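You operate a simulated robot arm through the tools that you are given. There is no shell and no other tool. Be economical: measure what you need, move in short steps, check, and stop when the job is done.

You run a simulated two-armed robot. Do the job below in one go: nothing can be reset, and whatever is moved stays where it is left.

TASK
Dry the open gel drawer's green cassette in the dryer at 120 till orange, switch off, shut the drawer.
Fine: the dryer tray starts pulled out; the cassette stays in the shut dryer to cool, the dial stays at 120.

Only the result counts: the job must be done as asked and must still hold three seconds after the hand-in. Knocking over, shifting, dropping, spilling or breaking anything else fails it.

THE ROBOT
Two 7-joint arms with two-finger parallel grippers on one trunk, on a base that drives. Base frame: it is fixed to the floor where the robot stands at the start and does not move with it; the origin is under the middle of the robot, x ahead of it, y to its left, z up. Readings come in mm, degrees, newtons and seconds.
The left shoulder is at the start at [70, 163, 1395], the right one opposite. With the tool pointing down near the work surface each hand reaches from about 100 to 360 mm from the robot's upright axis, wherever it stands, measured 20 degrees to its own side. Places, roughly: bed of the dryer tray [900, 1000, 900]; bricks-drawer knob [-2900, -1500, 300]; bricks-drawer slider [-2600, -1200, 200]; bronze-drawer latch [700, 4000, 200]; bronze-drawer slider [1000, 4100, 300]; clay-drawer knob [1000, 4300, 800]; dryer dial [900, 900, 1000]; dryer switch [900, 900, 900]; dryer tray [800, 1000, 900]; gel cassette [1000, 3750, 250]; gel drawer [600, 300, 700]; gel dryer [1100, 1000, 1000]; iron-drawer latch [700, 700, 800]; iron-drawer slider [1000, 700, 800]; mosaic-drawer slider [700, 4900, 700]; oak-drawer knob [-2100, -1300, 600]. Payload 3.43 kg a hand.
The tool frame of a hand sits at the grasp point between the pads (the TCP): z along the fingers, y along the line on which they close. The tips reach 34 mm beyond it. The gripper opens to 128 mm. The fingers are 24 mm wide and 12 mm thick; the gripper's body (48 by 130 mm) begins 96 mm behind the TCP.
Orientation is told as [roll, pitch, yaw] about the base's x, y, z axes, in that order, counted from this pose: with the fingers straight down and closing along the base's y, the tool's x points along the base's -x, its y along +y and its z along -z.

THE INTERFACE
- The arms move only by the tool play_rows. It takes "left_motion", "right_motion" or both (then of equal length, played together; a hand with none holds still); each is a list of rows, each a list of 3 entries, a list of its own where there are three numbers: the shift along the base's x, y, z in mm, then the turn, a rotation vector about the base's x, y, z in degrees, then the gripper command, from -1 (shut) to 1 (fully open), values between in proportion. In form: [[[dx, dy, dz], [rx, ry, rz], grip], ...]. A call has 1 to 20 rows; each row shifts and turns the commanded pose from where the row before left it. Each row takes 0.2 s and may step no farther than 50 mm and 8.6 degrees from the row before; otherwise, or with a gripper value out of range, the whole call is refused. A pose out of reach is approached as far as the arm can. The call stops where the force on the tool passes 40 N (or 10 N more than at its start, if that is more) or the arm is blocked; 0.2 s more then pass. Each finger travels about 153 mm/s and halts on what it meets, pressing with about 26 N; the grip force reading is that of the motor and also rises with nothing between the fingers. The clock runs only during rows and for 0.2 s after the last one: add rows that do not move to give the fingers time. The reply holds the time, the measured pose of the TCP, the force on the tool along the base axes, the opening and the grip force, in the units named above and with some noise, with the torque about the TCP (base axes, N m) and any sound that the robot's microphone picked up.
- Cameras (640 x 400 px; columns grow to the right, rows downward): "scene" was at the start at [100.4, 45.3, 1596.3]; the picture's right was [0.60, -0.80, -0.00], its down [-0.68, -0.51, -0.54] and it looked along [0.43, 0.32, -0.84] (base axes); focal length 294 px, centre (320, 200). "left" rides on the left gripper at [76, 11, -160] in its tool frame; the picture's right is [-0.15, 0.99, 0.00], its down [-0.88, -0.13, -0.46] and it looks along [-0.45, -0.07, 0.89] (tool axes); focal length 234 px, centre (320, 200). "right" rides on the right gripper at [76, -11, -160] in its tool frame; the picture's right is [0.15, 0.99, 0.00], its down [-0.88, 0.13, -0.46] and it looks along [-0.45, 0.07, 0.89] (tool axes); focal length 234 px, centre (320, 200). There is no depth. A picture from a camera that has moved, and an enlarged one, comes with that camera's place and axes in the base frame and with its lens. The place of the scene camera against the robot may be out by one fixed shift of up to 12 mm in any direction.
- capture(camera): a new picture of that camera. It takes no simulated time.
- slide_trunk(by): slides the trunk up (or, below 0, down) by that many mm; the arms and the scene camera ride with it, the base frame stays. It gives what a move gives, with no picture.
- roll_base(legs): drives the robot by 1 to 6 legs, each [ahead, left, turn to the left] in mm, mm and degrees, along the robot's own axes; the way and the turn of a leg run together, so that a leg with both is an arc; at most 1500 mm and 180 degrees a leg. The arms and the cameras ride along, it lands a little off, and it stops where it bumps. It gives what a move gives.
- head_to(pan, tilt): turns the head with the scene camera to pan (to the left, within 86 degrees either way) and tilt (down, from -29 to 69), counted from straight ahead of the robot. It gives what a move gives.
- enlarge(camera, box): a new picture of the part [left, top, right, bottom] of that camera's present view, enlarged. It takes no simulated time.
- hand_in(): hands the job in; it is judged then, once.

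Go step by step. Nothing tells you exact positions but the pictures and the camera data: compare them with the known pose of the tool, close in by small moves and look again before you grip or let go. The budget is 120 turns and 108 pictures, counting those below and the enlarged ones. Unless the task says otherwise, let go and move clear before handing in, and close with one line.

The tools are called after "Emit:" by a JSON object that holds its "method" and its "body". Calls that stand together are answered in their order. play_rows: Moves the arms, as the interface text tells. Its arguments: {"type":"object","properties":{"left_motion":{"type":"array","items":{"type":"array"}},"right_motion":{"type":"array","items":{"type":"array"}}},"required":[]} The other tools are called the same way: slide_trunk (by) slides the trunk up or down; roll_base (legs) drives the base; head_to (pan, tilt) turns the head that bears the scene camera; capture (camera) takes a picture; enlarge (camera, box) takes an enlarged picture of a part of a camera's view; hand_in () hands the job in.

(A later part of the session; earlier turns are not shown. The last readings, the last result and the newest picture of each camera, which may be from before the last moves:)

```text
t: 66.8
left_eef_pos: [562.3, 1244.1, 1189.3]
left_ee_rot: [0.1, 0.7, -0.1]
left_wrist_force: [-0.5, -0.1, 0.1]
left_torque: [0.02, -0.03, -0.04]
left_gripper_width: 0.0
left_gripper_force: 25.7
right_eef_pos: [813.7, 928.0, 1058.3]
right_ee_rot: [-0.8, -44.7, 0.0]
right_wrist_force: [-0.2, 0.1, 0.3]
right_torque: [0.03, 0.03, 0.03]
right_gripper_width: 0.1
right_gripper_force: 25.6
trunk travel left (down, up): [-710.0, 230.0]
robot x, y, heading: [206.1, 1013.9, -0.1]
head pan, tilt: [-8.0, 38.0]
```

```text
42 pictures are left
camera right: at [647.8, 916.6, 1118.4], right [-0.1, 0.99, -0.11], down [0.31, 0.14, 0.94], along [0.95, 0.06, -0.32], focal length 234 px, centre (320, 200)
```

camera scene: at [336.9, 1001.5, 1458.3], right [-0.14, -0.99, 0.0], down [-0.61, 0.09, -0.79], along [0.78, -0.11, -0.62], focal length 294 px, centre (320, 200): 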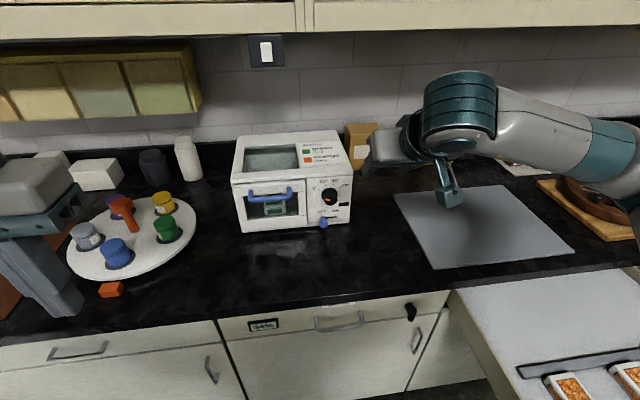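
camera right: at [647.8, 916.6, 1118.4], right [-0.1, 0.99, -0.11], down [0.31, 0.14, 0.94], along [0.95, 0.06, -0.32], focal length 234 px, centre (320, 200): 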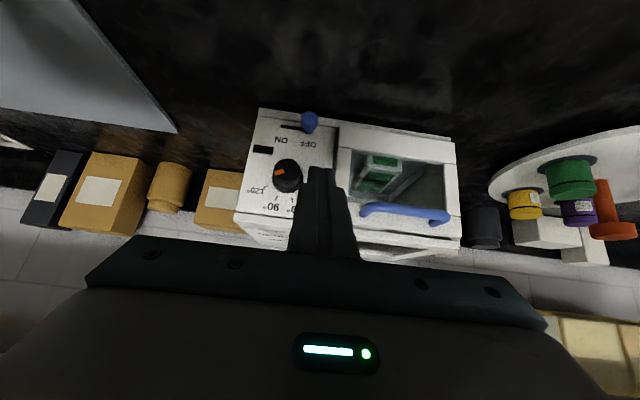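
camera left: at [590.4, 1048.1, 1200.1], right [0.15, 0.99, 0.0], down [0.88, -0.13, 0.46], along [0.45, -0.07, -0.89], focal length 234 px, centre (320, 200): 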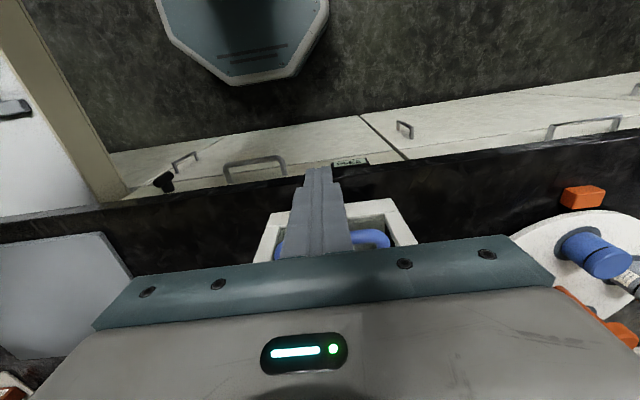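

The lever's head is at y≈907. I'll lower to the left of it at y≈938.

Emit:
{"method": "play_rows", "body": {"right_motion": [[[8, 10, -38], [0, 0, 0], -1], [[8, 0, -38], [0, 0, 0], -1], [[8, 0, -38], [0, 0, 0], -1], [[0, 0, 0], [0, 0, 0], -1]]}}

Emit:
{"method": "capture", "body": {"camera": "right"}}

Emit:
{"method": "enlarge", "body": {"camera": "scene", "box": [270, 150, 390, 250]}}

```text
t: 67.8
left_eef_pos: [562.3, 1245.9, 1189.6]
left_ee_rot: [0.0, 0.8, 0.0]
left_wrist_force: [0.1, -0.3, 0.0]
left_torque: [0.01, -0.02, 0.0]
left_gripper_width: 0.0
left_gripper_force: 25.8
right_eef_pos: [838.1, 937.4, 945.0]
right_ee_rot: [-0.6, -44.7, 0.2]
right_wrist_force: [-0.6, -0.4, 0.0]
right_torque: [-0.01, 0.0, 0.0]
right_gripper_width: 0.1
right_gripper_force: 25.6
trunk travel left (down, up): [-710.0, 230.0]
robot x, y, heading: [206.4, 1010.6, 0.2]
head pan, tilt: [-8.0, 38.0]
```

```text
41 pictures are left
camera right: at [672.6, 926.4, 1005.1], right [-0.1, 0.99, -0.11], down [0.31, 0.14, 0.94], along [0.95, 0.06, -0.32], focal length 234 px, centre (320, 200)
```

right: 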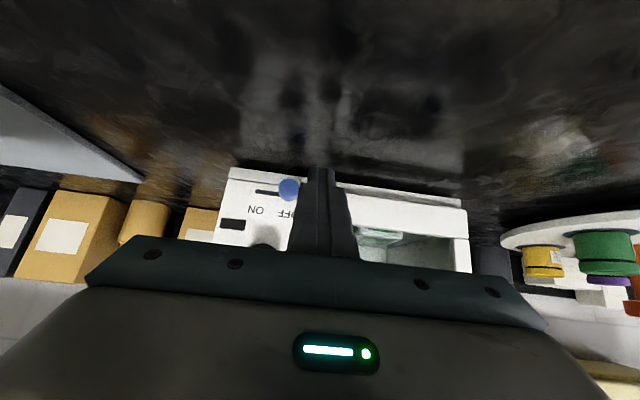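

```text
4.00 times, centred on (330, 200) of scene
camera zoom: at [337.0, 1002.2, 1458.3], right [-0.14, -0.99, 0.0], down [-0.61, 0.09, -0.79], along [0.78, -0.11, -0.62], focal length 1176 px, centre (280, 200)
```

zoom: 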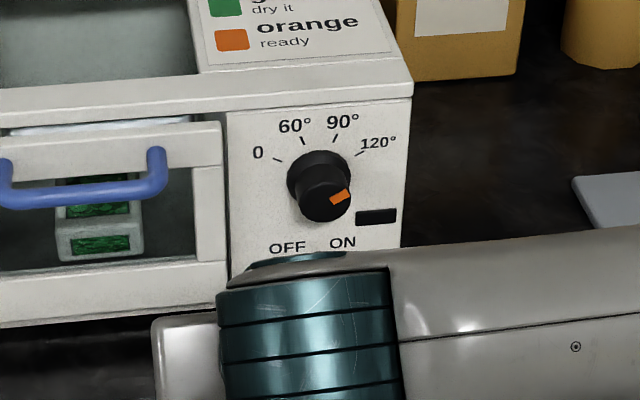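

Emit:
{"method": "play_rows", "body": {"right_motion": [[[20, 0, -2], [0, 0, 0], -1], [[20, 0, -2], [0, 0, 0], -1], [[14, 0, 0], [0, 0, 0], -1], [[0, 0, 0], [0, 0, 0], -1]]}}

Emit:
{"method": "capture", "body": {"camera": "right"}}

```text
t: 68.8
left_eef_pos: [561.0, 1246.0, 1189.3]
left_ee_rot: [0.1, 0.7, -0.1]
left_wrist_force: [0.3, 0.4, -0.8]
left_torque: [0.01, -0.02, 0.02]
left_gripper_width: 0.0
left_gripper_force: 26.1
right_eef_pos: [891.1, 937.8, 941.4]
right_ee_rot: [-0.7, -44.5, 0.0]
right_wrist_force: [-0.2, 0.4, 0.2]
right_torque: [0.0, -0.03, 0.0]
right_gripper_width: 0.0
right_gripper_force: 26.2
trunk travel left (down, up): [-710.0, 230.0]
robot x, y, heading: [208.7, 1011.0, -0.2]
head pan, tilt: [-8.0, 38.0]
```

```text
39 pictures are left
camera right: at [725.2, 927.0, 1000.7], right [-0.1, 0.99, -0.11], down [0.31, 0.14, 0.94], along [0.95, 0.06, -0.32], focal length 234 px, centre (320, 200)
```

right: 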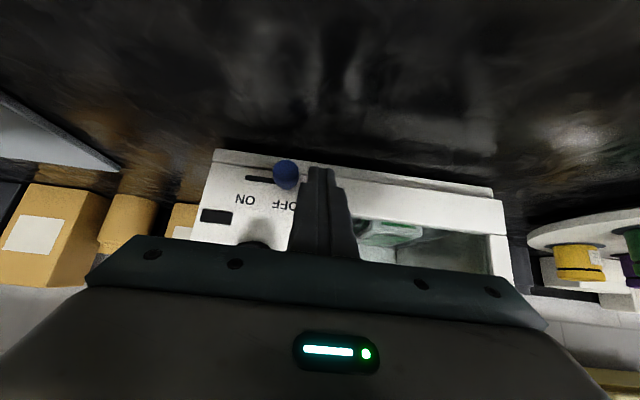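

The finger is just left of the lever at the same depth. Pushing it toward ON (−y).

Emit:
{"method": "play_rows", "body": {"right_motion": [[[0, -6, 0], [0, 0, 0], -1], [[0, -6, 0], [0, 0, 0], -1], [[0, -6, 0], [0, 0, 0], -1], [[0, -6, 0], [0, 0, 0], -1], [[0, -5, 0], [0, 0, 0], -1], [[0, -5, 0], [0, 0, 0], -1], [[0, -4, 0], [0, 0, 0], -1]]}}

Emit:
{"method": "capture", "body": {"camera": "right"}}

```text
t: 70.4
left_eef_pos: [561.5, 1246.4, 1189.1]
left_ee_rot: [0.1, 0.8, -0.1]
left_wrist_force: [0.5, 0.7, 0.0]
left_torque: [0.0, 0.0, 0.02]
left_gripper_width: 0.3
left_gripper_force: 26.0
right_eef_pos: [890.8, 900.9, 941.1]
right_ee_rot: [-0.7, -44.5, 0.3]
right_wrist_force: [0.2, 0.3, -0.1]
right_torque: [0.05, -0.05, 0.06]
right_gripper_width: 0.0
right_gripper_force: 26.2
trunk travel left (down, up): [-710.0, 230.0]
robot x, y, heading: [204.7, 1014.4, 0.1]
head pan, tilt: [-8.0, 38.0]
```

```text
38 pictures are left
camera right: at [725.3, 890.4, 1002.0], right [-0.1, 0.99, -0.11], down [0.31, 0.14, 0.94], along [0.95, 0.06, -0.32], focal length 234 px, centre (320, 200)
```

right: 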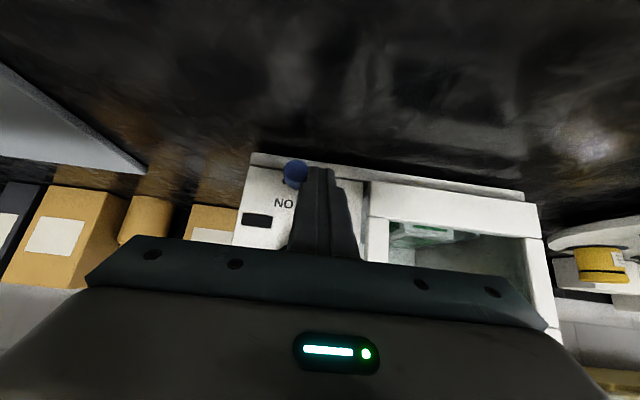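

Emit:
{"method": "play_rows", "body": {"right_motion": [[[0, -4, 0], [0, 0, 0], -1], [[0, -4, 0], [0, 0, 0], -1], [[0, -4, 0], [0, 0, 0], -1], [[0, -4, 0], [0, 0, 0], -1], [[0, -4, 0], [0, 0, 0], -1]]}}

Emit:
{"method": "enlarge", "body": {"camera": "right", "box": [220, 120, 460, 270]}}

```text
t: 71.6
left_eef_pos: [561.8, 1252.4, 1187.2]
left_ee_rot: [-0.3, 0.8, 0.0]
left_wrist_force: [-0.6, 0.3, -0.3]
left_torque: [-0.02, -0.02, 0.03]
left_gripper_width: 0.1
left_gripper_force: 26.7
right_eef_pos: [891.7, 891.2, 940.6]
right_ee_rot: [-0.6, -44.4, 0.6]
right_wrist_force: [3.6, 36.5, -5.0]
right_torque: [0.92, 0.02, 0.94]
right_gripper_width: 0.3
right_gripper_force: 26.0
trunk travel left (down, up): [-710.0, 230.0]
robot x, y, heading: [205.7, 1010.9, 0.3]
head pan, tilt: [-8.0, 38.0]
```

```text
2.67 times, centred on (340, 195) of right
camera zoom: at [725.8, 878.8, 1001.5], right [-0.11, 0.99, -0.11], down [0.31, 0.14, 0.94], along [0.94, 0.07, -0.32], focal length 624 px, centre (267, 213)
```

zoom: 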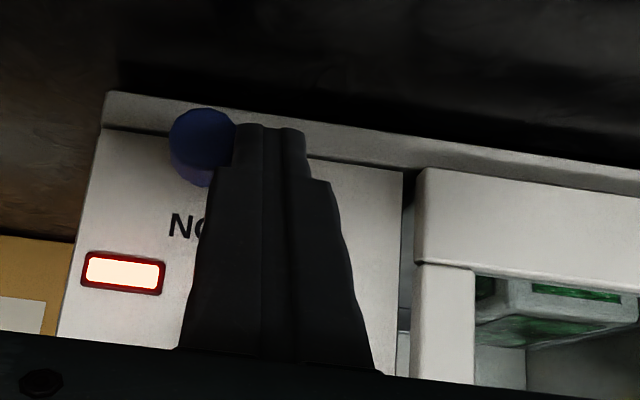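

The lamp is lit: the dryer is on. I'll move the finger around to the lever's right side, ready to switch off, and watch the colour.

Emit:
{"method": "play_rows", "body": {"right_motion": [[[0, 8, 0], [0, 0, 0], -1], [[-28, 0, 0], [0, 0, 0], -1], [[-28, 0, 0], [0, 0, 0], -1], [[0, -30, 0], [0, 0, 0], -1], [[0, -30, 0], [0, 0, 0], -1]]}}

Emit:
{"method": "enlarge", "body": {"camera": "scene", "box": [220, 130, 370, 250]}}

Emit:
{"method": "capture", "body": {"camera": "right"}}

```text
t: 72.8
left_eef_pos: [560.9, 1244.3, 1190.7]
left_ee_rot: [0.2, 0.6, 0.0]
left_wrist_force: [1.4, 0.3, 0.0]
left_torque: [0.01, -0.02, 0.03]
left_gripper_width: 0.0
left_gripper_force: 25.7
right_eef_pos: [834.4, 825.9, 939.6]
right_ee_rot: [-0.5, -44.6, 0.1]
right_wrist_force: [0.4, -0.2, -0.1]
right_torque: [-0.01, 0.02, -0.02]
right_gripper_width: 0.2
right_gripper_force: 25.4
trunk travel left (down, up): [-710.0, 230.0]
robot x, y, heading: [205.5, 1009.6, -0.0]
head pan, tilt: [-8.0, 38.0]
```

```text
3.33 times, centred on (295, 190) of scene
camera zoom: at [335.9, 999.7, 1458.4], right [-0.14, -0.99, 0.0], down [-0.61, 0.09, -0.79], along [0.78, -0.11, -0.62], focal length 980 px, centre (403, 233)
```

zoom: 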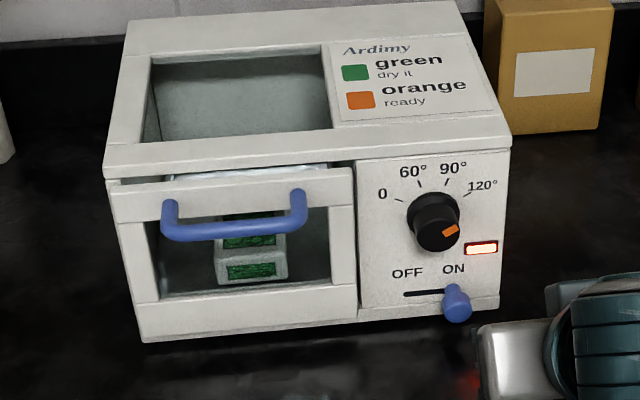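

```text
35 pictures are left
camera right: at [668.0, 815.5, 999.7], right [-0.1, 0.99, -0.11], down [0.31, 0.13, 0.94], along [0.95, 0.06, -0.32], focal length 234 px, centre (320, 200)
```

right: 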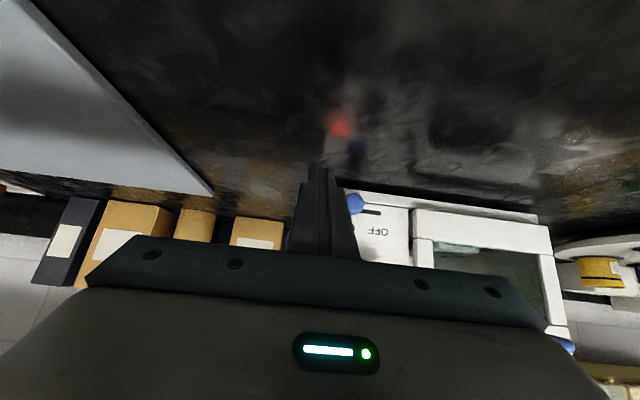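

Lever is at ON, cassette still green. I'll advance the finger beside the lever's right side and wait in short stretches.

Emit:
{"method": "play_rows", "body": {"right_motion": [[[20, 6, 0], [0, 0, 0], -1], [[20, 0, 0], [0, 0, 0], -1], [[16, 0, 2], [0, 0, 0], -1], [[0, 0, 0], [0, 0, 0], -1], [[0, 0, 0], [0, 0, 0], -1], [[0, 0, 0], [0, 0, 0], -1], [[0, 0, 0], [0, 0, 0], -1], [[0, 0, 0], [0, 0, 0], -1]]}}

Emit:
{"method": "enlarge", "body": {"camera": "scene", "box": [220, 130, 370, 250]}}

```text
t: 74.6
left_eef_pos: [563.0, 1246.3, 1189.0]
left_ee_rot: [0.0, 0.7, 0.0]
left_wrist_force: [-1.5, 0.6, -0.2]
left_torque: [-0.02, 0.0, 0.0]
left_gripper_width: 0.0
left_gripper_force: 25.7
right_eef_pos: [891.1, 835.2, 942.8]
right_ee_rot: [-0.6, -44.5, 0.1]
right_wrist_force: [0.1, -0.1, -0.6]
right_torque: [-0.01, -0.01, 0.0]
right_gripper_width: 0.0
right_gripper_force: 26.1
trunk travel left (down, up): [-710.0, 230.0]
robot x, y, heading: [206.0, 1009.1, 0.1]
head pan, tilt: [-8.0, 38.0]
```

```text
3.33 times, centred on (295, 190) of scene
camera zoom: at [337.3, 1002.0, 1458.2], right [-0.14, -0.99, 0.0], down [-0.61, 0.09, -0.79], along [0.78, -0.11, -0.62], focal length 980 px, centre (403, 233)
```

zoom: 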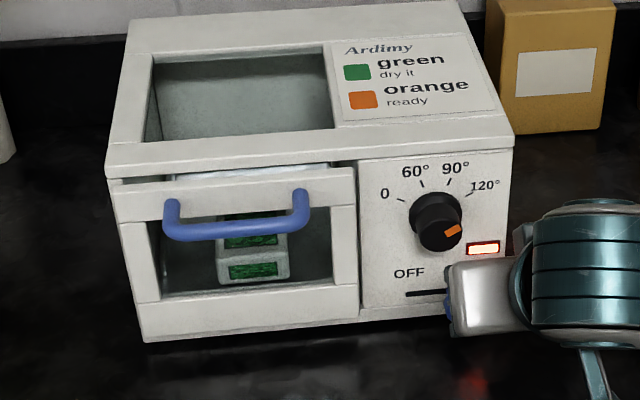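

Lamp on, still green. Waiting a couple of seconds more.

Emit:
{"method": "play_rows", "body": {"right_motion": [[[0, 0, 0], [0, 0, 0], -1], [[0, 0, 0], [0, 0, 0], -1], [[0, 0, 0], [0, 0, 0], -1], [[0, 0, 0], [0, 0, 0], -1], [[0, 0, 0], [0, 0, 0], -1], [[0, 0, 0], [0, 0, 0], -1], [[0, 0, 0], [0, 0, 0], -1], [[0, 0, 0], [0, 0, 0], -1], [[0, 0, 0], [0, 0, 0], -1], [[0, 0, 0], [0, 0, 0], -1]]}}

Emit:
{"method": "enlarge", "body": {"camera": "scene", "box": [250, 170, 310, 220]}}

```text
t: 76.8
left_eef_pos: [561.4, 1245.6, 1189.6]
left_ee_rot: [0.2, 0.8, -0.1]
left_wrist_force: [-0.5, -0.3, 0.5]
left_torque: [0.0, 0.0, -0.02]
left_gripper_width: 0.0
left_gripper_force: 26.0
right_eef_pos: [890.5, 835.3, 942.8]
right_ee_rot: [-0.6, -44.5, 0.2]
right_wrist_force: [-0.6, 0.0, -0.3]
right_torque: [-0.04, 0.01, -0.03]
right_gripper_width: 0.1
right_gripper_force: 26.1
trunk travel left (down, up): [-710.0, 230.0]
robot x, y, heading: [205.1, 1010.1, -0.1]
head pan, tilt: [-8.0, 38.0]
```

```text
8.00 times, centred on (280, 195) of scene
camera zoom: at [337.3, 1001.9, 1458.2], right [-0.14, -0.99, 0.0], down [-0.61, 0.09, -0.79], along [0.78, -0.11, -0.62], focal length 2353 px, centre (640, 240)
```

zoom: 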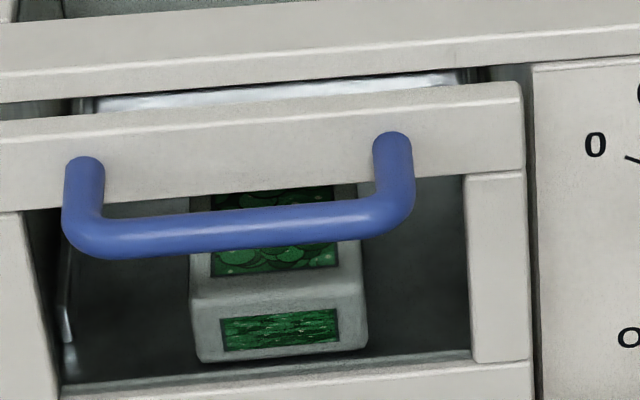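

Still green; waiting 4 s at a time.

Emit:
{"method": "play_rows", "body": {"right_motion": [[[0, 0, 0], [0, 0, 0], -1], [[0, 0, 0], [0, 0, 0], -1], [[0, 0, 0], [0, 0, 0], -1], [[0, 0, 0], [0, 0, 0], -1], [[0, 0, 0], [0, 0, 0], -1], [[0, 0, 0], [0, 0, 0], -1], [[0, 0, 0], [0, 0, 0], -1], [[0, 0, 0], [0, 0, 0], -1], [[0, 0, 0], [0, 0, 0], -1], [[0, 0, 0], [0, 0, 0], -1], [[0, 0, 0], [0, 0, 0], -1], [[0, 0, 0], [0, 0, 0], -1], [[0, 0, 0], [0, 0, 0], -1], [[0, 0, 0], [0, 0, 0], -1], [[0, 0, 0], [0, 0, 0], -1], [[0, 0, 0], [0, 0, 0], -1], [[0, 0, 0], [0, 0, 0], -1], [[0, 0, 0], [0, 0, 0], -1], [[0, 0, 0], [0, 0, 0], -1], [[0, 0, 0], [0, 0, 0], -1]]}}

Emit:
{"method": "enlarge", "body": {"camera": "scene", "box": [250, 170, 310, 220]}}

```text
t: 81.0
left_eef_pos: [561.5, 1245.4, 1189.2]
left_ee_rot: [0.0, 0.9, -0.1]
left_wrist_force: [-0.2, -0.9, 0.8]
left_torque: [0.01, 0.01, -0.05]
left_gripper_width: 0.0
left_gripper_force: 26.0
right_eef_pos: [890.6, 836.1, 942.6]
right_ee_rot: [-0.5, -44.5, 0.1]
right_wrist_force: [0.1, 0.0, 0.3]
right_torque: [-0.01, -0.02, 0.02]
right_gripper_width: 0.0
right_gripper_force: 25.9
trunk travel left (down, up): [-710.0, 230.0]
robot x, y, heading: [203.6, 1009.2, -0.1]
head pan, tilt: [-8.0, 38.0]
```

```text
8.00 times, centred on (280, 195) of scene
camera zoom: at [337.2, 1001.9, 1458.2], right [-0.14, -0.99, 0.0], down [-0.61, 0.09, -0.79], along [0.78, -0.11, -0.62], focal length 2353 px, centre (640, 240)
```

zoom: 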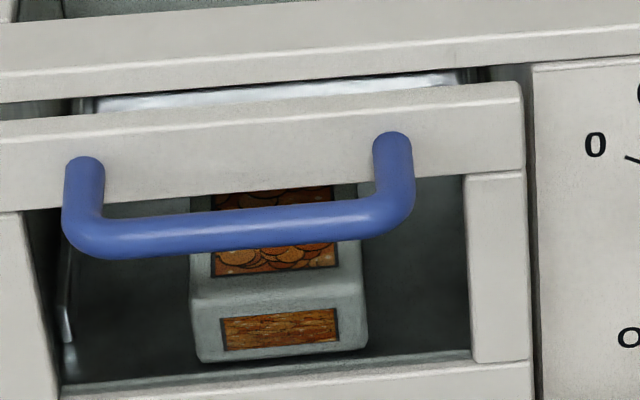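

It has turned orange. Switching off now by pushing the lever left.

Emit:
{"method": "play_rows", "body": {"right_motion": [[[0, 9, -1], [0, 0, 0], -1], [[0, 9, 0], [0, 0, 0], -1], [[0, 9, 0], [0, 0, 0], -1], [[0, 8, 0], [0, 0, 0], -1], [[0, 8, 0], [0, 0, 0], -1], [[0, 5, 0], [0, 0, 0], -1], [[0, 4, 0], [0, 0, 0], -1], [[0, 4, 0], [0, 0, 0], -1]]}}

Emit:
{"method": "enlarge", "body": {"camera": "scene", "box": [220, 130, 370, 250]}}

Emit:
{"method": "capture", "body": {"camera": "right"}}

```text
t: 82.8
left_eef_pos: [562.0, 1242.9, 1190.3]
left_ee_rot: [0.2, 0.8, -0.1]
left_wrist_force: [0.5, 0.5, -1.1]
left_torque: [0.03, 0.02, 0.01]
left_gripper_width: 0.0
left_gripper_force: 26.1
right_eef_pos: [891.3, 885.5, 942.5]
right_ee_rot: [-0.6, -44.6, -0.2]
right_wrist_force: [-3.0, -13.2, 2.2]
right_torque: [-0.31, 0.0, -0.33]
right_gripper_width: 0.0
right_gripper_force: 26.6
trunk travel left (down, up): [-710.0, 230.0]
robot x, y, heading: [207.8, 1008.6, -0.0]
head pan, tilt: [-8.0, 38.0]
```

```text
3.33 times, centred on (295, 190) of scene
camera zoom: at [336.6, 999.2, 1458.3], right [-0.14, -0.99, 0.0], down [-0.61, 0.09, -0.79], along [0.78, -0.11, -0.62], focal length 980 px, centre (403, 233)
```

zoom: 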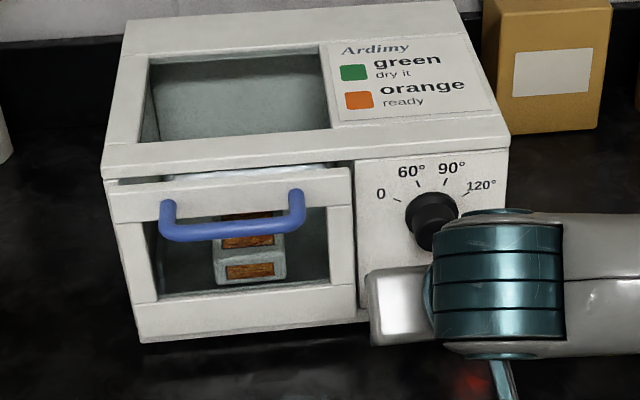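

```text
30 pictures are left
camera right: at [724.8, 876.5, 1001.7], right [-0.09, 0.99, -0.11], down [0.31, 0.13, 0.94], along [0.95, 0.05, -0.32], focal length 234 px, centre (320, 200)
```

right: 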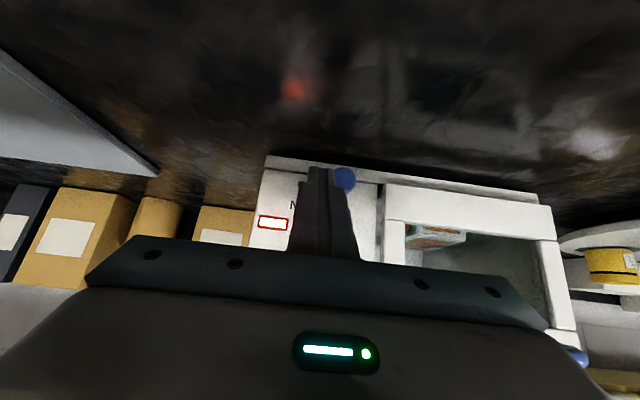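

The lamp still glows, so the lever isn't fully at OFF; pushing on.

Emit:
{"method": "play_rows", "body": {"right_motion": [[[0, 4, 0], [0, 0, 0], -1], [[0, 4, 0], [0, 0, 0], -1], [[0, 3, 0], [0, 0, 0], -1]]}}

Emit:
{"method": "capture", "body": {"camera": "right"}}

```text
t: 83.4
left_eef_pos: [561.7, 1243.7, 1190.4]
left_ee_rot: [0.0, 0.8, -0.3]
left_wrist_force: [0.6, 1.2, 0.3]
left_torque: [-0.04, 0.03, 0.02]
left_gripper_width: 0.0
left_gripper_force: 26.6
right_eef_pos: [891.3, 887.1, 942.7]
right_ee_rot: [-1.7, -44.6, -0.4]
right_wrist_force: [-6.3, -17.0, 3.3]
right_torque: [-0.41, 0.11, -0.35]
right_gripper_width: 0.1
right_gripper_force: 26.3
trunk travel left (down, up): [-710.0, 230.0]
robot x, y, heading: [210.9, 1010.3, -0.4]
head pan, tilt: [-8.0, 38.0]
stopped in row 3 (right hand): the force on the tool passed its limit at 42 N (the readings are from after the stop); the commanded pose is now the measured one
```

```text
29 pictures are left
camera right: at [724.7, 881.0, 1001.9], right [-0.08, 0.99, -0.12], down [0.31, 0.14, 0.94], along [0.95, 0.03, -0.32], focal length 234 px, centre (320, 200)
```

right: 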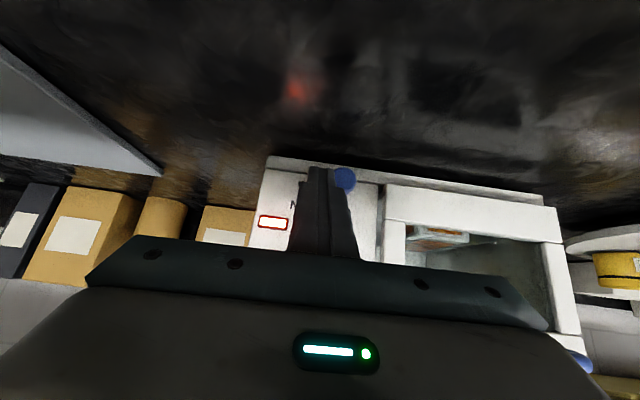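

Emit:
{"method": "play_rows", "body": {"right_motion": [[[0, -5, 0], [0, 0, 0], -1], [[-40, 0, 0], [0, 0, 0], -1]]}}

Emit:
{"method": "enlarge", "body": {"camera": "right", "box": [230, 130, 450, 260]}}

Emit:
{"method": "enlarge", "body": {"camera": "scene", "box": [220, 130, 370, 250]}}

```text
t: 84.0
left_eef_pos: [561.0, 1245.2, 1190.4]
left_ee_rot: [0.0, 0.7, -0.2]
left_wrist_force: [-0.2, -0.5, 0.3]
left_torque: [0.0, -0.05, 0.03]
left_gripper_width: 0.0
left_gripper_force: 26.1
right_eef_pos: [849.6, 889.7, 943.0]
right_ee_rot: [-1.3, -44.6, -0.1]
right_wrist_force: [-0.6, 0.6, 0.5]
right_torque: [-0.03, -0.02, 0.03]
right_gripper_width: 0.1
right_gripper_force: 26.6
trunk travel left (down, up): [-710.0, 230.0]
robot x, y, heading: [207.6, 1008.3, -0.2]
head pan, tilt: [-8.0, 38.0]
```

```text
2.91 times, centred on (340, 195) of right
camera zoom: at [683.6, 880.5, 1002.6], right [-0.09, 0.99, -0.12], down [0.31, 0.14, 0.94], along [0.95, 0.04, -0.32], focal length 681 px, centre (262, 214)
```

zoom: 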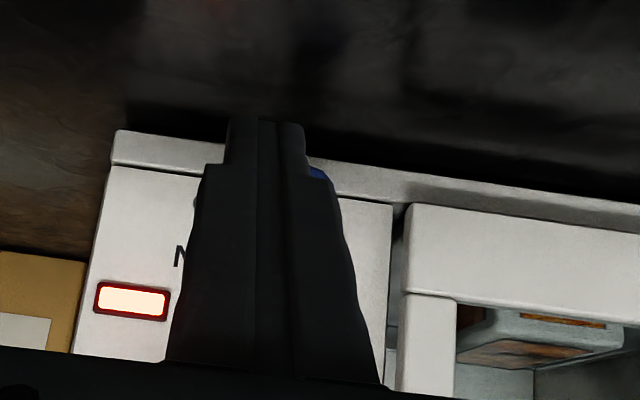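

```text
3.33 times, centred on (295, 190) of scene
camera zoom: at [335.6, 1002.0, 1458.4], right [-0.14, -0.99, 0.0], down [-0.61, 0.09, -0.79], along [0.78, -0.11, -0.61], focal length 980 px, centre (403, 233)
```

zoom: 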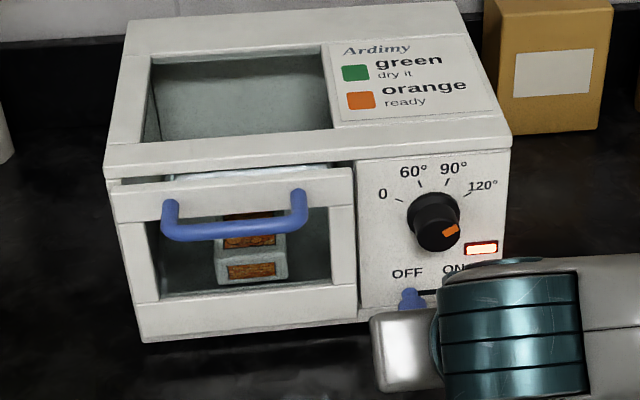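

Emit:
{"method": "enlarge", "body": {"camera": "scene", "box": [290, 170, 370, 230]}}

```text
6.67 times, centred on (330, 200) of scene
camera zoom: at [335.6, 1002.0, 1458.4], right [-0.14, -0.99, 0.0], down [-0.61, 0.09, -0.79], along [0.78, -0.11, -0.61], focal length 1961 px, centre (253, 200)
```

zoom: 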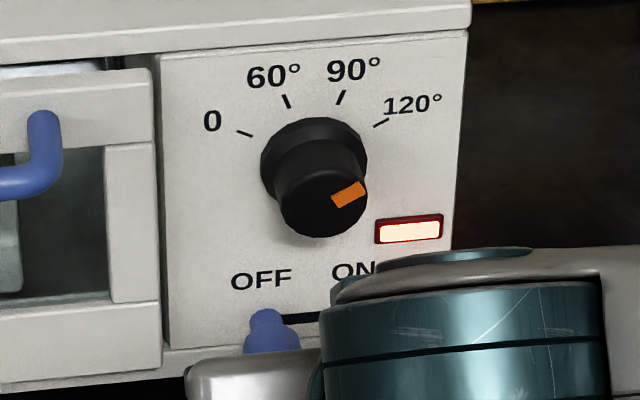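

The lever is back at its original OFF spot. I'll retreat fully and see whether the lamp goes out.

Emit:
{"method": "play_rows", "body": {"right_motion": [[[-30, 0, 10], [0, 0, 0], -1], [[0, -40, 10], [0, 0, 0], -1], [[0, -40, 10], [0, 0, 0], -1]]}}

Emit:
{"method": "enlarge", "body": {"camera": "scene", "box": [220, 130, 370, 250]}}

Emit:
{"method": "enlarge", "body": {"camera": "right", "box": [300, 130, 460, 260]}}

```text
t: 84.8
left_eef_pos: [561.8, 1242.5, 1190.7]
left_ee_rot: [0.1, 0.7, -0.2]
left_wrist_force: [-0.1, -0.5, -0.9]
left_torque: [0.06, 0.0, -0.02]
left_gripper_width: 0.0
left_gripper_force: 26.1
right_eef_pos: [820.6, 804.8, 971.9]
right_ee_rot: [-1.2, -44.6, -0.2]
right_wrist_force: [-0.8, 0.4, 0.3]
right_torque: [0.02, 0.03, 0.06]
right_gripper_width: 0.3
right_gripper_force: 26.5
trunk travel left (down, up): [-710.0, 230.0]
robot x, y, heading: [208.4, 1007.5, -0.4]
head pan, tilt: [-8.0, 38.0]
```

```text
3.33 times, centred on (295, 190) of scene
camera zoom: at [336.6, 998.9, 1458.2], right [-0.14, -0.99, 0.0], down [-0.61, 0.09, -0.79], along [0.78, -0.11, -0.62], focal length 980 px, centre (403, 233)
```

zoom: 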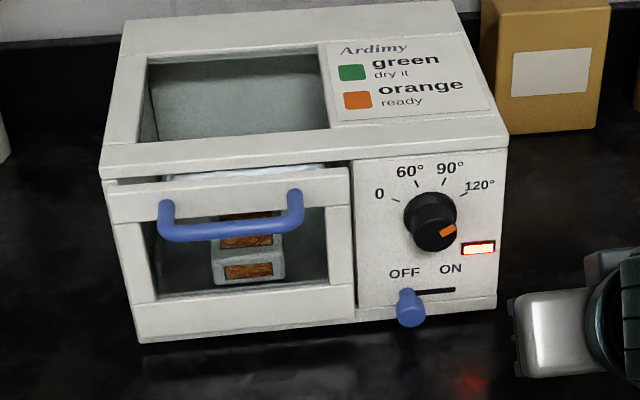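

```text
3.08 times, centred on (380, 195) of right
camera zoom: at [655.3, 796.5, 1032.2], right [-0.09, 0.99, -0.12], down [0.31, 0.14, 0.94], along [0.95, 0.04, -0.32], focal length 720 px, centre (135, 215)
```

zoom: 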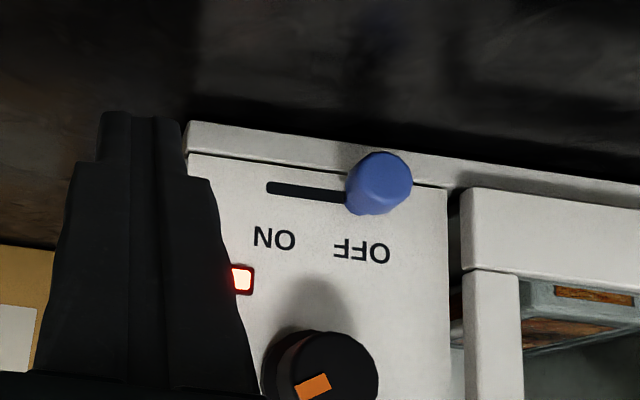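

The lever is about 3 mm short of its OFF end. I'll return and push it fully home.

Emit:
{"method": "play_rows", "body": {"right_motion": [[[0, 35, -16], [0, 0, 0], -1], [[0, 25, -14], [0, 0, 0], -1], [[36, 0, 0], [0, 0, 0], -1], [[37, 0, 0], [0, 0, 0], -1], [[0, 10, 0], [0, 0, 0], -1], [[0, 10, 0], [0, 0, 0], -1], [[0, 7, 0], [0, 0, 0], -1], [[0, 6, 0], [0, 0, 0], -1], [[0, 4, 0], [0, 0, 0], -1], [[0, 4, 0], [0, 0, 0], -1]]}}

Emit:
{"method": "enlarge", "body": {"camera": "right", "box": [230, 130, 450, 260]}}

```text
t: 86.8
left_eef_pos: [562.0, 1243.0, 1189.6]
left_ee_rot: [0.0, 0.6, -0.4]
left_wrist_force: [1.3, 0.2, 1.0]
left_torque: [-0.04, 0.01, -0.03]
left_gripper_width: 0.0
left_gripper_force: 25.8
right_eef_pos: [894.7, 886.9, 941.2]
right_ee_rot: [-2.5, -44.6, -0.8]
right_wrist_force: [-8.1, -17.1, 4.5]
right_torque: [-0.41, 0.14, -0.27]
right_gripper_width: 0.0
right_gripper_force: 25.9
trunk travel left (down, up): [-710.0, 230.0]
robot x, y, heading: [204.6, 1009.2, -0.5]
head pan, tilt: [-8.0, 38.0]
stopped in row 9 (right hand): the force on the tool passed its limit at 43 N (the readings are from after the stop); the commanded pose is now the measured one
```

```text
2.91 times, centred on (340, 195) of right
camera zoom: at [727.8, 884.7, 1001.2], right [-0.06, 0.99, -0.13], down [0.32, 0.15, 0.94], along [0.95, 0.01, -0.32], focal length 681 px, centre (262, 214)
```

zoom: 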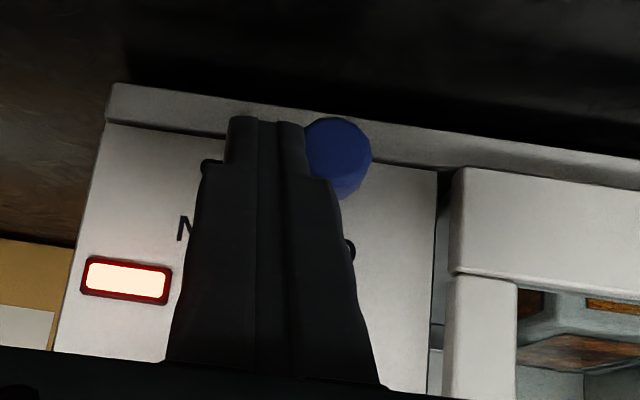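

Emit:
{"method": "play_rows", "body": {"right_motion": [[[0, -6, 0], [0, 0, 0], -1], [[-45, 0, 5], [0, 0, 0], -1], [[0, -45, 10], [0, 0, 0], -1], [[0, -40, 10], [0, 0, 0], -1]]}}

Emit:
{"method": "enlarge", "body": {"camera": "scene", "box": [290, 150, 370, 240]}}

```text
t: 87.8
left_eef_pos: [562.9, 1240.3, 1189.9]
left_ee_rot: [0.1, 0.6, -0.5]
left_wrist_force: [0.2, 0.6, -0.4]
left_torque: [0.0, 0.0, -0.02]
left_gripper_width: 0.0
left_gripper_force: 25.8
right_eef_pos: [849.5, 802.2, 964.9]
right_ee_rot: [-2.0, -44.5, -0.7]
right_wrist_force: [0.1, -0.4, 0.5]
right_torque: [0.0, 0.02, 0.02]
right_gripper_width: 0.0
right_gripper_force: 25.8
trunk travel left (down, up): [-710.0, 230.0]
robot x, y, heading: [207.3, 1007.2, -0.4]
head pan, tilt: [-8.0, 38.0]
```

```text
4.44 times, centred on (330, 195) of scene
camera zoom: at [336.4, 998.2, 1458.2], right [-0.15, -0.99, 0.0], down [-0.61, 0.09, -0.79], along [0.78, -0.11, -0.62], focal length 1307 px, centre (276, 222)
```

zoom: 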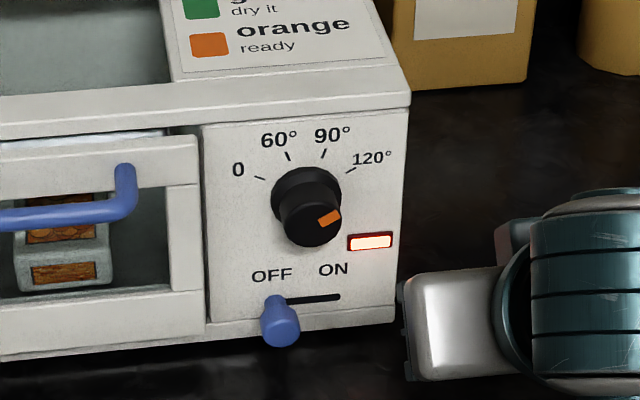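

The lever is fully at OFF again (slot geometry matches the start), yet the lamp still glows. I'll wait a moment and check lamp and colour.

Emit:
{"method": "play_rows", "body": {"right_motion": [[[0, 0, 0], [0, 0, 0], -1], [[0, 0, 0], [0, 0, 0], -1], [[0, 0, 0], [0, 0, 0], -1], [[0, 0, 0], [0, 0, 0], -1], [[0, 0, 0], [0, 0, 0], -1]]}}

Emit:
{"method": "enlarge", "body": {"camera": "scene", "box": [250, 150, 370, 240]}}

```text
t: 89.0
left_eef_pos: [563.7, 1241.7, 1189.1]
left_ee_rot: [0.0, 0.9, -0.4]
left_wrist_force: [0.4, 0.0, 0.2]
left_torque: [0.0, 0.01, 0.0]
left_gripper_width: 0.2
left_gripper_force: 26.1
right_eef_pos: [849.4, 802.4, 963.8]
right_ee_rot: [-2.1, -44.4, -0.7]
right_wrist_force: [0.6, -0.1, -0.1]
right_torque: [-0.02, 0.02, 0.0]
right_gripper_width: 0.0
right_gripper_force: 25.9
trunk travel left (down, up): [-710.0, 230.0]
robot x, y, heading: [207.3, 1007.0, -0.3]
head pan, tilt: [-8.0, 38.0]
```

```text
4.44 times, centred on (310, 195) of scene
camera zoom: at [336.9, 999.7, 1458.2], right [-0.15, -0.99, 0.0], down [-0.61, 0.09, -0.79], along [0.78, -0.12, -0.62], focal length 1307 px, centre (364, 222)
```

zoom: 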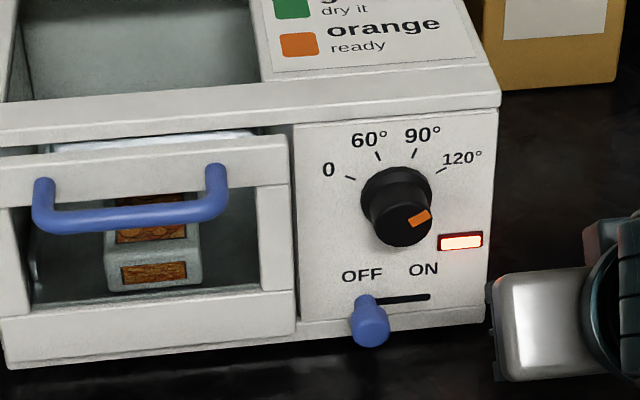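

The lamp persists, so the switch may not have registered. I'll straddle the lever with slightly opened fingers, cycle it to ON and back firmly to OFF.

Emit:
{"method": "play_rows", "body": {"right_motion": [[[0, 45, -8], [2, 0, 0.7], -0.2], [[0, 45, -8], [0, 0, 0], -0.2], [[0, 14, -6], [0, 0, 0], -0.2], [[22, 0, 0], [0, 0, 0], -0.2], [[21, 0, 0], [0, 0, 0], -0.2]]}}

Emit:
{"method": "enlarge", "body": {"camera": "right", "box": [230, 130, 450, 260]}}

```text
t: 90.2
left_eef_pos: [563.3, 1242.5, 1189.7]
left_ee_rot: [0.1, 0.8, -0.4]
left_wrist_force: [-1.3, 0.1, 0.5]
left_torque: [0.0, -0.01, 0.0]
left_gripper_width: 0.0
left_gripper_force: 25.6
right_eef_pos: [893.9, 905.4, 942.4]
right_ee_rot: [0.6, -44.4, -1.9]
right_wrist_force: [0.4, 0.0, -0.5]
right_torque: [-0.03, 0.0, 0.0]
right_gripper_width: 51.4
right_gripper_force: 0.1
trunk travel left (down, up): [-710.0, 230.0]
robot x, y, heading: [208.9, 1008.3, -0.6]
head pan, tilt: [-8.0, 38.0]
```

```text
2.91 times, centred on (340, 195) of right
camera zoom: at [727.9, 896.9, 1002.6], right [-0.08, 0.99, -0.09], down [0.31, 0.11, 0.94], along [0.95, 0.05, -0.32], focal length 681 px, centre (262, 214)
```

zoom: 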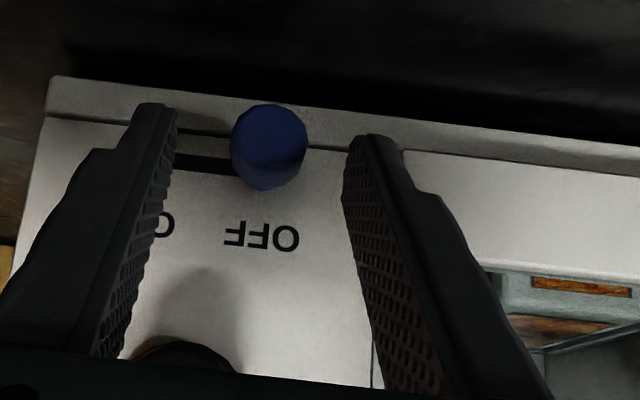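

Emit:
{"method": "play_rows", "body": {"right_motion": [[[0, -8, 0], [0, 0, 0], -0.2], [[0, -8, 0], [0, 0, 0], -0.2], [[0, -8, 0], [0, 0, 0], -0.2], [[0, -8, 0], [0, 0, 0], -0.2], [[0, -8, 0], [0, 0, 0], -0.2], [[0, -6, 0], [0, 0, 0], -0.2], [[0, -6, 0], [0, 0, 0], -0.2], [[0, -4, 0], [0, 0, 0], -0.2]]}}

Emit:
{"method": "play_rows", "body": {"right_motion": [[[0, 12, 0], [0, 0, 0], -0.2], [[0, 12, 0], [0, 0, 0], -0.2], [[0, 12, 0], [0, 0, 0], -0.2], [[0, 12, 0], [0, 0, 0], -0.2], [[0, 10, 0], [0, 0, 0], -0.2], [[0, 8, 0], [0, 0, 0], -0.2], [[0, 8, 0], [0, 0, 0], -0.2], [[0, 6, 0], [0, 0, 0], -0.2]]}}

Emit:
{"method": "capture", "body": {"camera": "right"}}

```text
t: 92.0
left_eef_pos: [563.1, 1243.1, 1189.6]
left_ee_rot: [0.0, 0.8, -0.4]
left_wrist_force: [-0.4, -0.9, -0.1]
left_torque: [0.01, 0.01, 0.01]
left_gripper_width: 0.0
left_gripper_force: 25.9
right_eef_pos: [892.7, 852.8, 943.3]
right_ee_rot: [0.8, -44.4, -1.6]
right_wrist_force: [3.6, 14.5, -0.3]
right_torque: [0.33, -0.05, 0.17]
right_gripper_width: 58.7
right_gripper_force: 6.5
trunk travel left (down, up): [-710.0, 230.0]
robot x, y, heading: [206.9, 1007.7, -0.3]
head pan, tilt: [-8.0, 38.0]
```

```text
t: 93.8
left_eef_pos: [562.3, 1239.8, 1189.9]
left_ee_rot: [0.1, 0.6, -0.5]
left_wrist_force: [-0.1, -0.4, 0.0]
left_torque: [0.03, -0.01, 0.02]
left_gripper_width: 0.0
left_gripper_force: 25.5
right_eef_pos: [893.0, 924.9, 944.4]
right_ee_rot: [0.7, -44.4, -2.2]
right_wrist_force: [-1.6, -9.6, 0.1]
right_torque: [-0.3, -0.04, -0.21]
right_gripper_width: 56.5
right_gripper_force: 4.4
trunk travel left (down, up): [-710.0, 230.0]
robot x, y, heading: [207.2, 1007.5, -0.6]
head pan, tilt: [-8.0, 38.0]
```

```text
19 pictures are left
camera right: at [727.4, 917.1, 1003.6], right [-0.07, 0.99, -0.09], down [0.31, 0.11, 0.94], along [0.95, 0.04, -0.32], focal length 234 px, centre (320, 200)
```

right: 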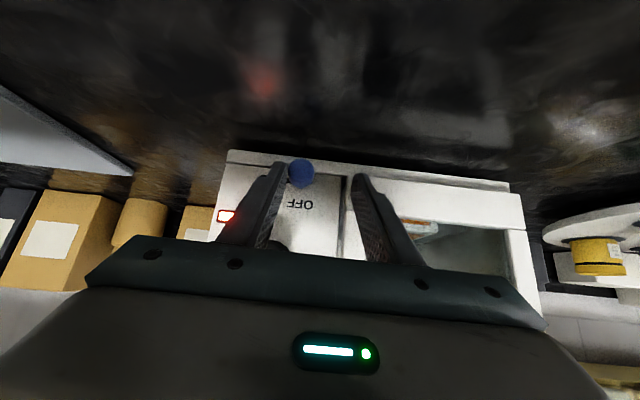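

Lever at OFF again but the lamp still glows; it may be slow to go out. I'll ease off and wait 3 s, then check lamp and colour.

Emit:
{"method": "play_rows", "body": {"right_motion": [[[0, -16, 0], [0, 0, 0], -0.2], [[-30, 0, 0], [0, 0, 0], -0.2], [[-30, 0, 10], [0, 0, 0], -0.2], [[0, -45, 10], [0, 0, 0], -0.2], [[0, -45, 10], [0, 0, 0], -0.2], [[0, -20, 0], [0, 0, 0], -0.2], [[0, 0, 0], [0, 0, 0], -1], [[0, 0, 0], [0, 0, 0], -1], [[0, 0, 0], [0, 0, 0], -1], [[0, 0, 0], [0, 0, 0], -1], [[0, 0, 0], [0, 0, 0], -1], [[0, 0, 0], [0, 0, 0], -1], [[0, 0, 0], [0, 0, 0], -1]]}}

Emit:
{"method": "enlarge", "body": {"camera": "scene", "box": [250, 150, 370, 240]}}

```text
t: 96.6
left_eef_pos: [563.8, 1241.9, 1190.9]
left_ee_rot: [0.0, 0.8, -0.4]
left_wrist_force: [-0.5, 0.6, -0.6]
left_torque: [-0.05, -0.02, 0.0]
left_gripper_width: 0.0
left_gripper_force: 26.1
right_eef_pos: [833.4, 804.3, 973.9]
right_ee_rot: [0.8, -44.4, -2.0]
right_wrist_force: [0.4, -0.2, 0.6]
right_torque: [0.05, 0.03, -0.01]
right_gripper_width: 0.1
right_gripper_force: 26.5
trunk travel left (down, up): [-710.0, 230.0]
robot x, y, heading: [208.3, 1011.7, -0.4]
head pan, tilt: [-8.0, 38.0]
```

```text
4.44 times, centred on (310, 195) of scene
camera zoom: at [336.9, 999.5, 1458.2], right [-0.15, -0.99, 0.0], down [-0.61, 0.09, -0.79], along [0.78, -0.12, -0.62], focal length 1307 px, centre (364, 222)
```

zoom: 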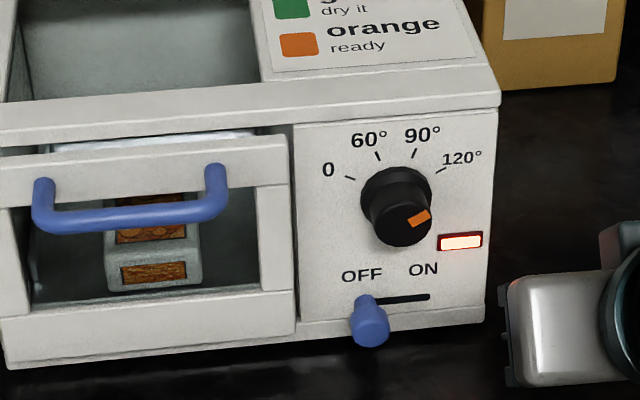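

Emit:
{"method": "enlarge", "body": {"camera": "scene", "box": [306, 204, 338, 224]}}

Emit:
{"method": "enlarge", "body": {"camera": "right", "box": [350, 140, 430, 210]}}

```text
16.00 times, centred on (322, 214) of scene
camera zoom: at [336.9, 999.5, 1458.2], right [-0.15, -0.99, 0.0], down [-0.61, 0.09, -0.79], along [0.78, -0.12, -0.62], focal length 4706 px, centre (288, -24)
```

zoom: 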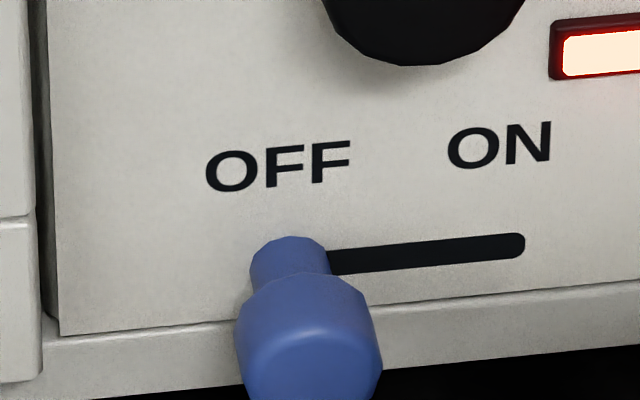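

```text
5.71 times, centred on (390, 175) of right
camera zoom: at [667.5, 795.9, 1034.3], right [-0.08, 0.99, -0.09], down [0.31, 0.11, 0.94], along [0.95, 0.05, -0.32], focal length 1338 px, centre (-80, 343)
```

zoom: 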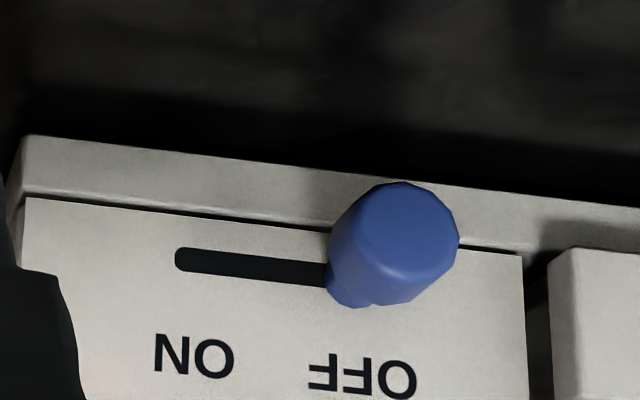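

The lever matches its original OFF position exactly and the colour is steady orange; the lamp may just be slow to fade. I'll use the time to back away and move in front of the gel drawer, then recheck the lamp.

Emit:
{"method": "roll_base", "body": {"legs": [[-560, 0, 0], [0, -490, 0]]}}

Emit:
{"method": "head_to", "body": {"pan": 15, "tilt": 32}}

Emit:
{"method": "capture", "body": {"camera": "scene"}}

```text
t: 102.3
left_eef_pos: [-6.0, 764.9, 1190.1]
left_ee_rot: [0.0, 0.8, -1.2]
left_wrist_force: [-0.1, 0.7, 0.0]
left_torque: [-0.01, -0.01, 0.01]
left_gripper_width: 0.0
left_gripper_force: 26.2
right_eef_pos: [257.5, 324.4, 973.8]
right_ee_rot: [0.7, -44.4, -2.7]
right_wrist_force: [0.5, -0.4, -0.1]
right_torque: [-0.01, 0.01, 0.01]
right_gripper_width: 0.0
right_gripper_force: 25.8
trunk travel left (down, up): [-710.0, 230.0]
robot x, y, heading: [-367.0, 537.4, -0.9]
head pan, tilt: [-8.0, 38.0]
```

```text
t: 103.2
left_eef_pos: [-6.1, 764.5, 1189.2]
left_ee_rot: [0.0, 0.9, -1.1]
left_wrist_force: [-0.3, -0.5, -0.1]
left_torque: [0.02, -0.02, 0.01]
left_gripper_width: 0.0
left_gripper_force: 25.7
right_eef_pos: [257.7, 325.7, 973.6]
right_ee_rot: [0.7, -44.4, -2.7]
right_wrist_force: [0.0, 0.3, 0.6]
right_torque: [-0.01, -0.03, 0.01]
right_gripper_width: 0.1
right_gripper_force: 26.6
trunk travel left (down, up): [-710.0, 230.0]
robot x, y, heading: [-367.3, 533.7, -1.0]
head pan, tilt: [15.0, 32.0]
```

```text
15 pictures are left
camera scene: at [-234.3, 560.6, 1467.4], right [0.24, -0.97, 0.0], down [-0.51, -0.13, -0.85], along [0.82, 0.2, -0.53], focal length 294 px, centre (320, 200)
```

scene: 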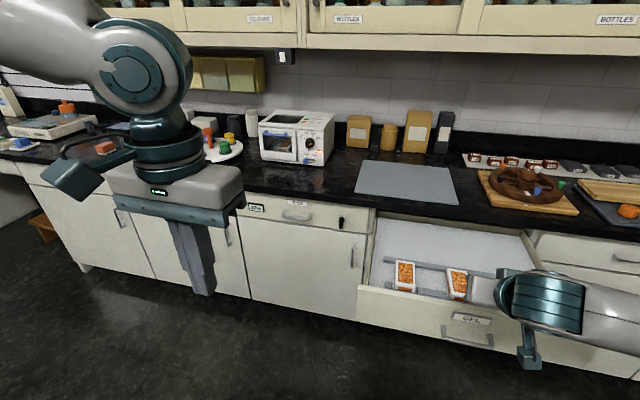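

Emit:
{"method": "enlarge", "body": {"camera": "scene", "box": [255, 100, 345, 175]}}

```text
5.33 times, centred on (300, 138) of scene
camera zoom: at [-234.3, 560.6, 1467.4], right [0.24, -0.97, 0.0], down [-0.51, -0.13, -0.85], along [0.82, 0.2, -0.53], focal length 1569 px, centre (427, 533)
```

zoom: 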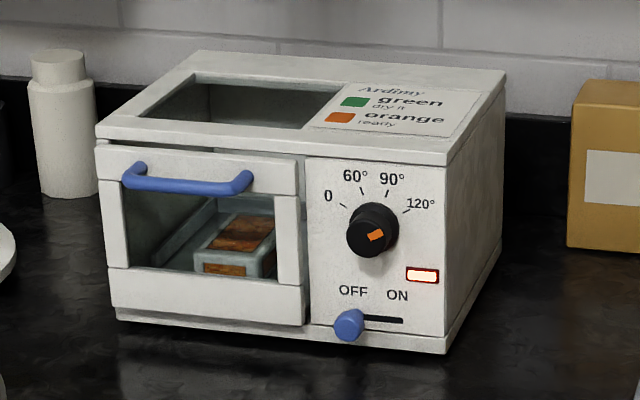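

Emit:
{"method": "enlarge", "body": {"camera": "scene", "box": [270, 122, 302, 142]}}

```text
16.00 times, centred on (286, 132) of scene
camera zoom: at [-234.3, 560.6, 1467.4], right [0.24, -0.97, 0.0], down [-0.51, -0.13, -0.85], along [0.82, 0.2, -0.53], focal length 4706 px, centre (864, 1288)
```

zoom: 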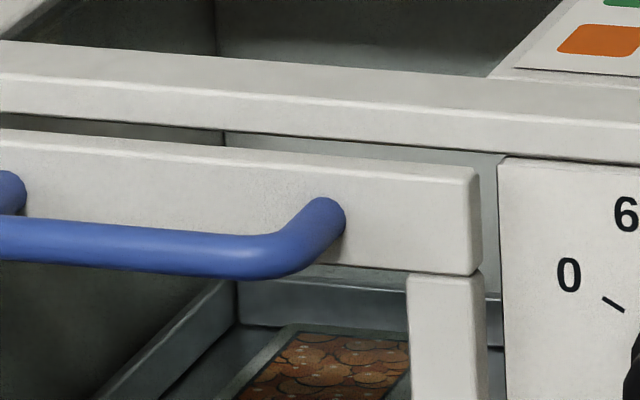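

The gel reads orange in the shade. Triangulated, the gel drawer's front is at x≈332 with top z≈827 and handle at about [303, 296, 775]. I'll lower the trunk so the finger meets the panel just above the handle.

Emit:
{"method": "slide_trunk", "body": {"by": -147}}

Emit:
{"method": "play_rows", "body": {"right_motion": [[[0, -22, 0], [0, 0, 2.7], -1], [[0, 0, 0], [0, 0, 0], -1]]}}

Emit:
{"method": "capture", "body": {"camera": "right"}}

```text
t: 104.9
left_eef_pos: [-8.0, 764.5, 1043.7]
left_ee_rot: [0.0, 0.9, -1.1]
left_wrist_force: [0.2, -0.2, 0.2]
left_torque: [0.03, 0.01, 0.01]
left_gripper_width: 0.0
left_gripper_force: 26.3
right_eef_pos: [257.5, 323.7, 827.4]
right_ee_rot: [0.8, -44.3, -2.7]
right_wrist_force: [-0.4, 0.2, -0.2]
right_torque: [0.01, -0.03, 0.02]
right_gripper_width: 0.0
right_gripper_force: 25.9
trunk travel left (down, up): [-563.0, 377.0]
robot x, y, heading: [-366.0, 539.0, -1.2]
head pan, tilt: [15.0, 32.0]
```

```text
t: 105.5
left_eef_pos: [-6.5, 765.9, 1041.0]
left_ee_rot: [0.0, 0.7, -1.1]
left_wrist_force: [0.5, 0.9, 0.0]
left_torque: [-0.04, 0.03, 0.0]
left_gripper_width: 0.0
left_gripper_force: 25.5
right_eef_pos: [257.2, 304.0, 826.6]
right_ee_rot: [0.7, -44.4, 0.2]
right_wrist_force: [-0.3, 0.4, -0.4]
right_torque: [0.0, 0.02, -0.03]
right_gripper_width: 0.3
right_gripper_force: 26.1
trunk travel left (down, up): [-563.0, 377.0]
robot x, y, heading: [-363.5, 536.3, -1.1]
head pan, tilt: [15.0, 32.0]
```

```text
12 pictures are left
camera right: at [91.7, 289.0, 887.0], right [-0.11, 0.99, -0.09], down [0.31, 0.12, 0.94], along [0.94, 0.08, -0.32], focal length 234 px, centre (320, 200)
```

right: 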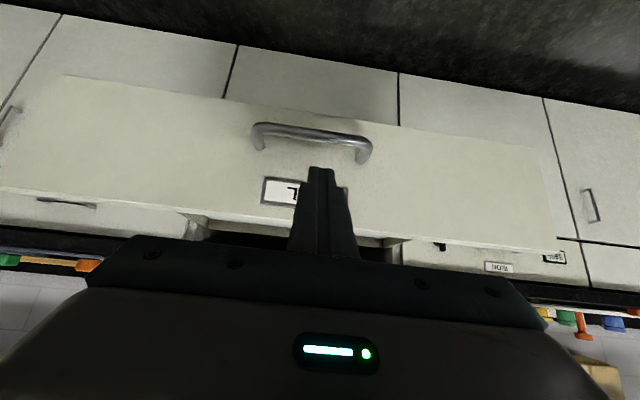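

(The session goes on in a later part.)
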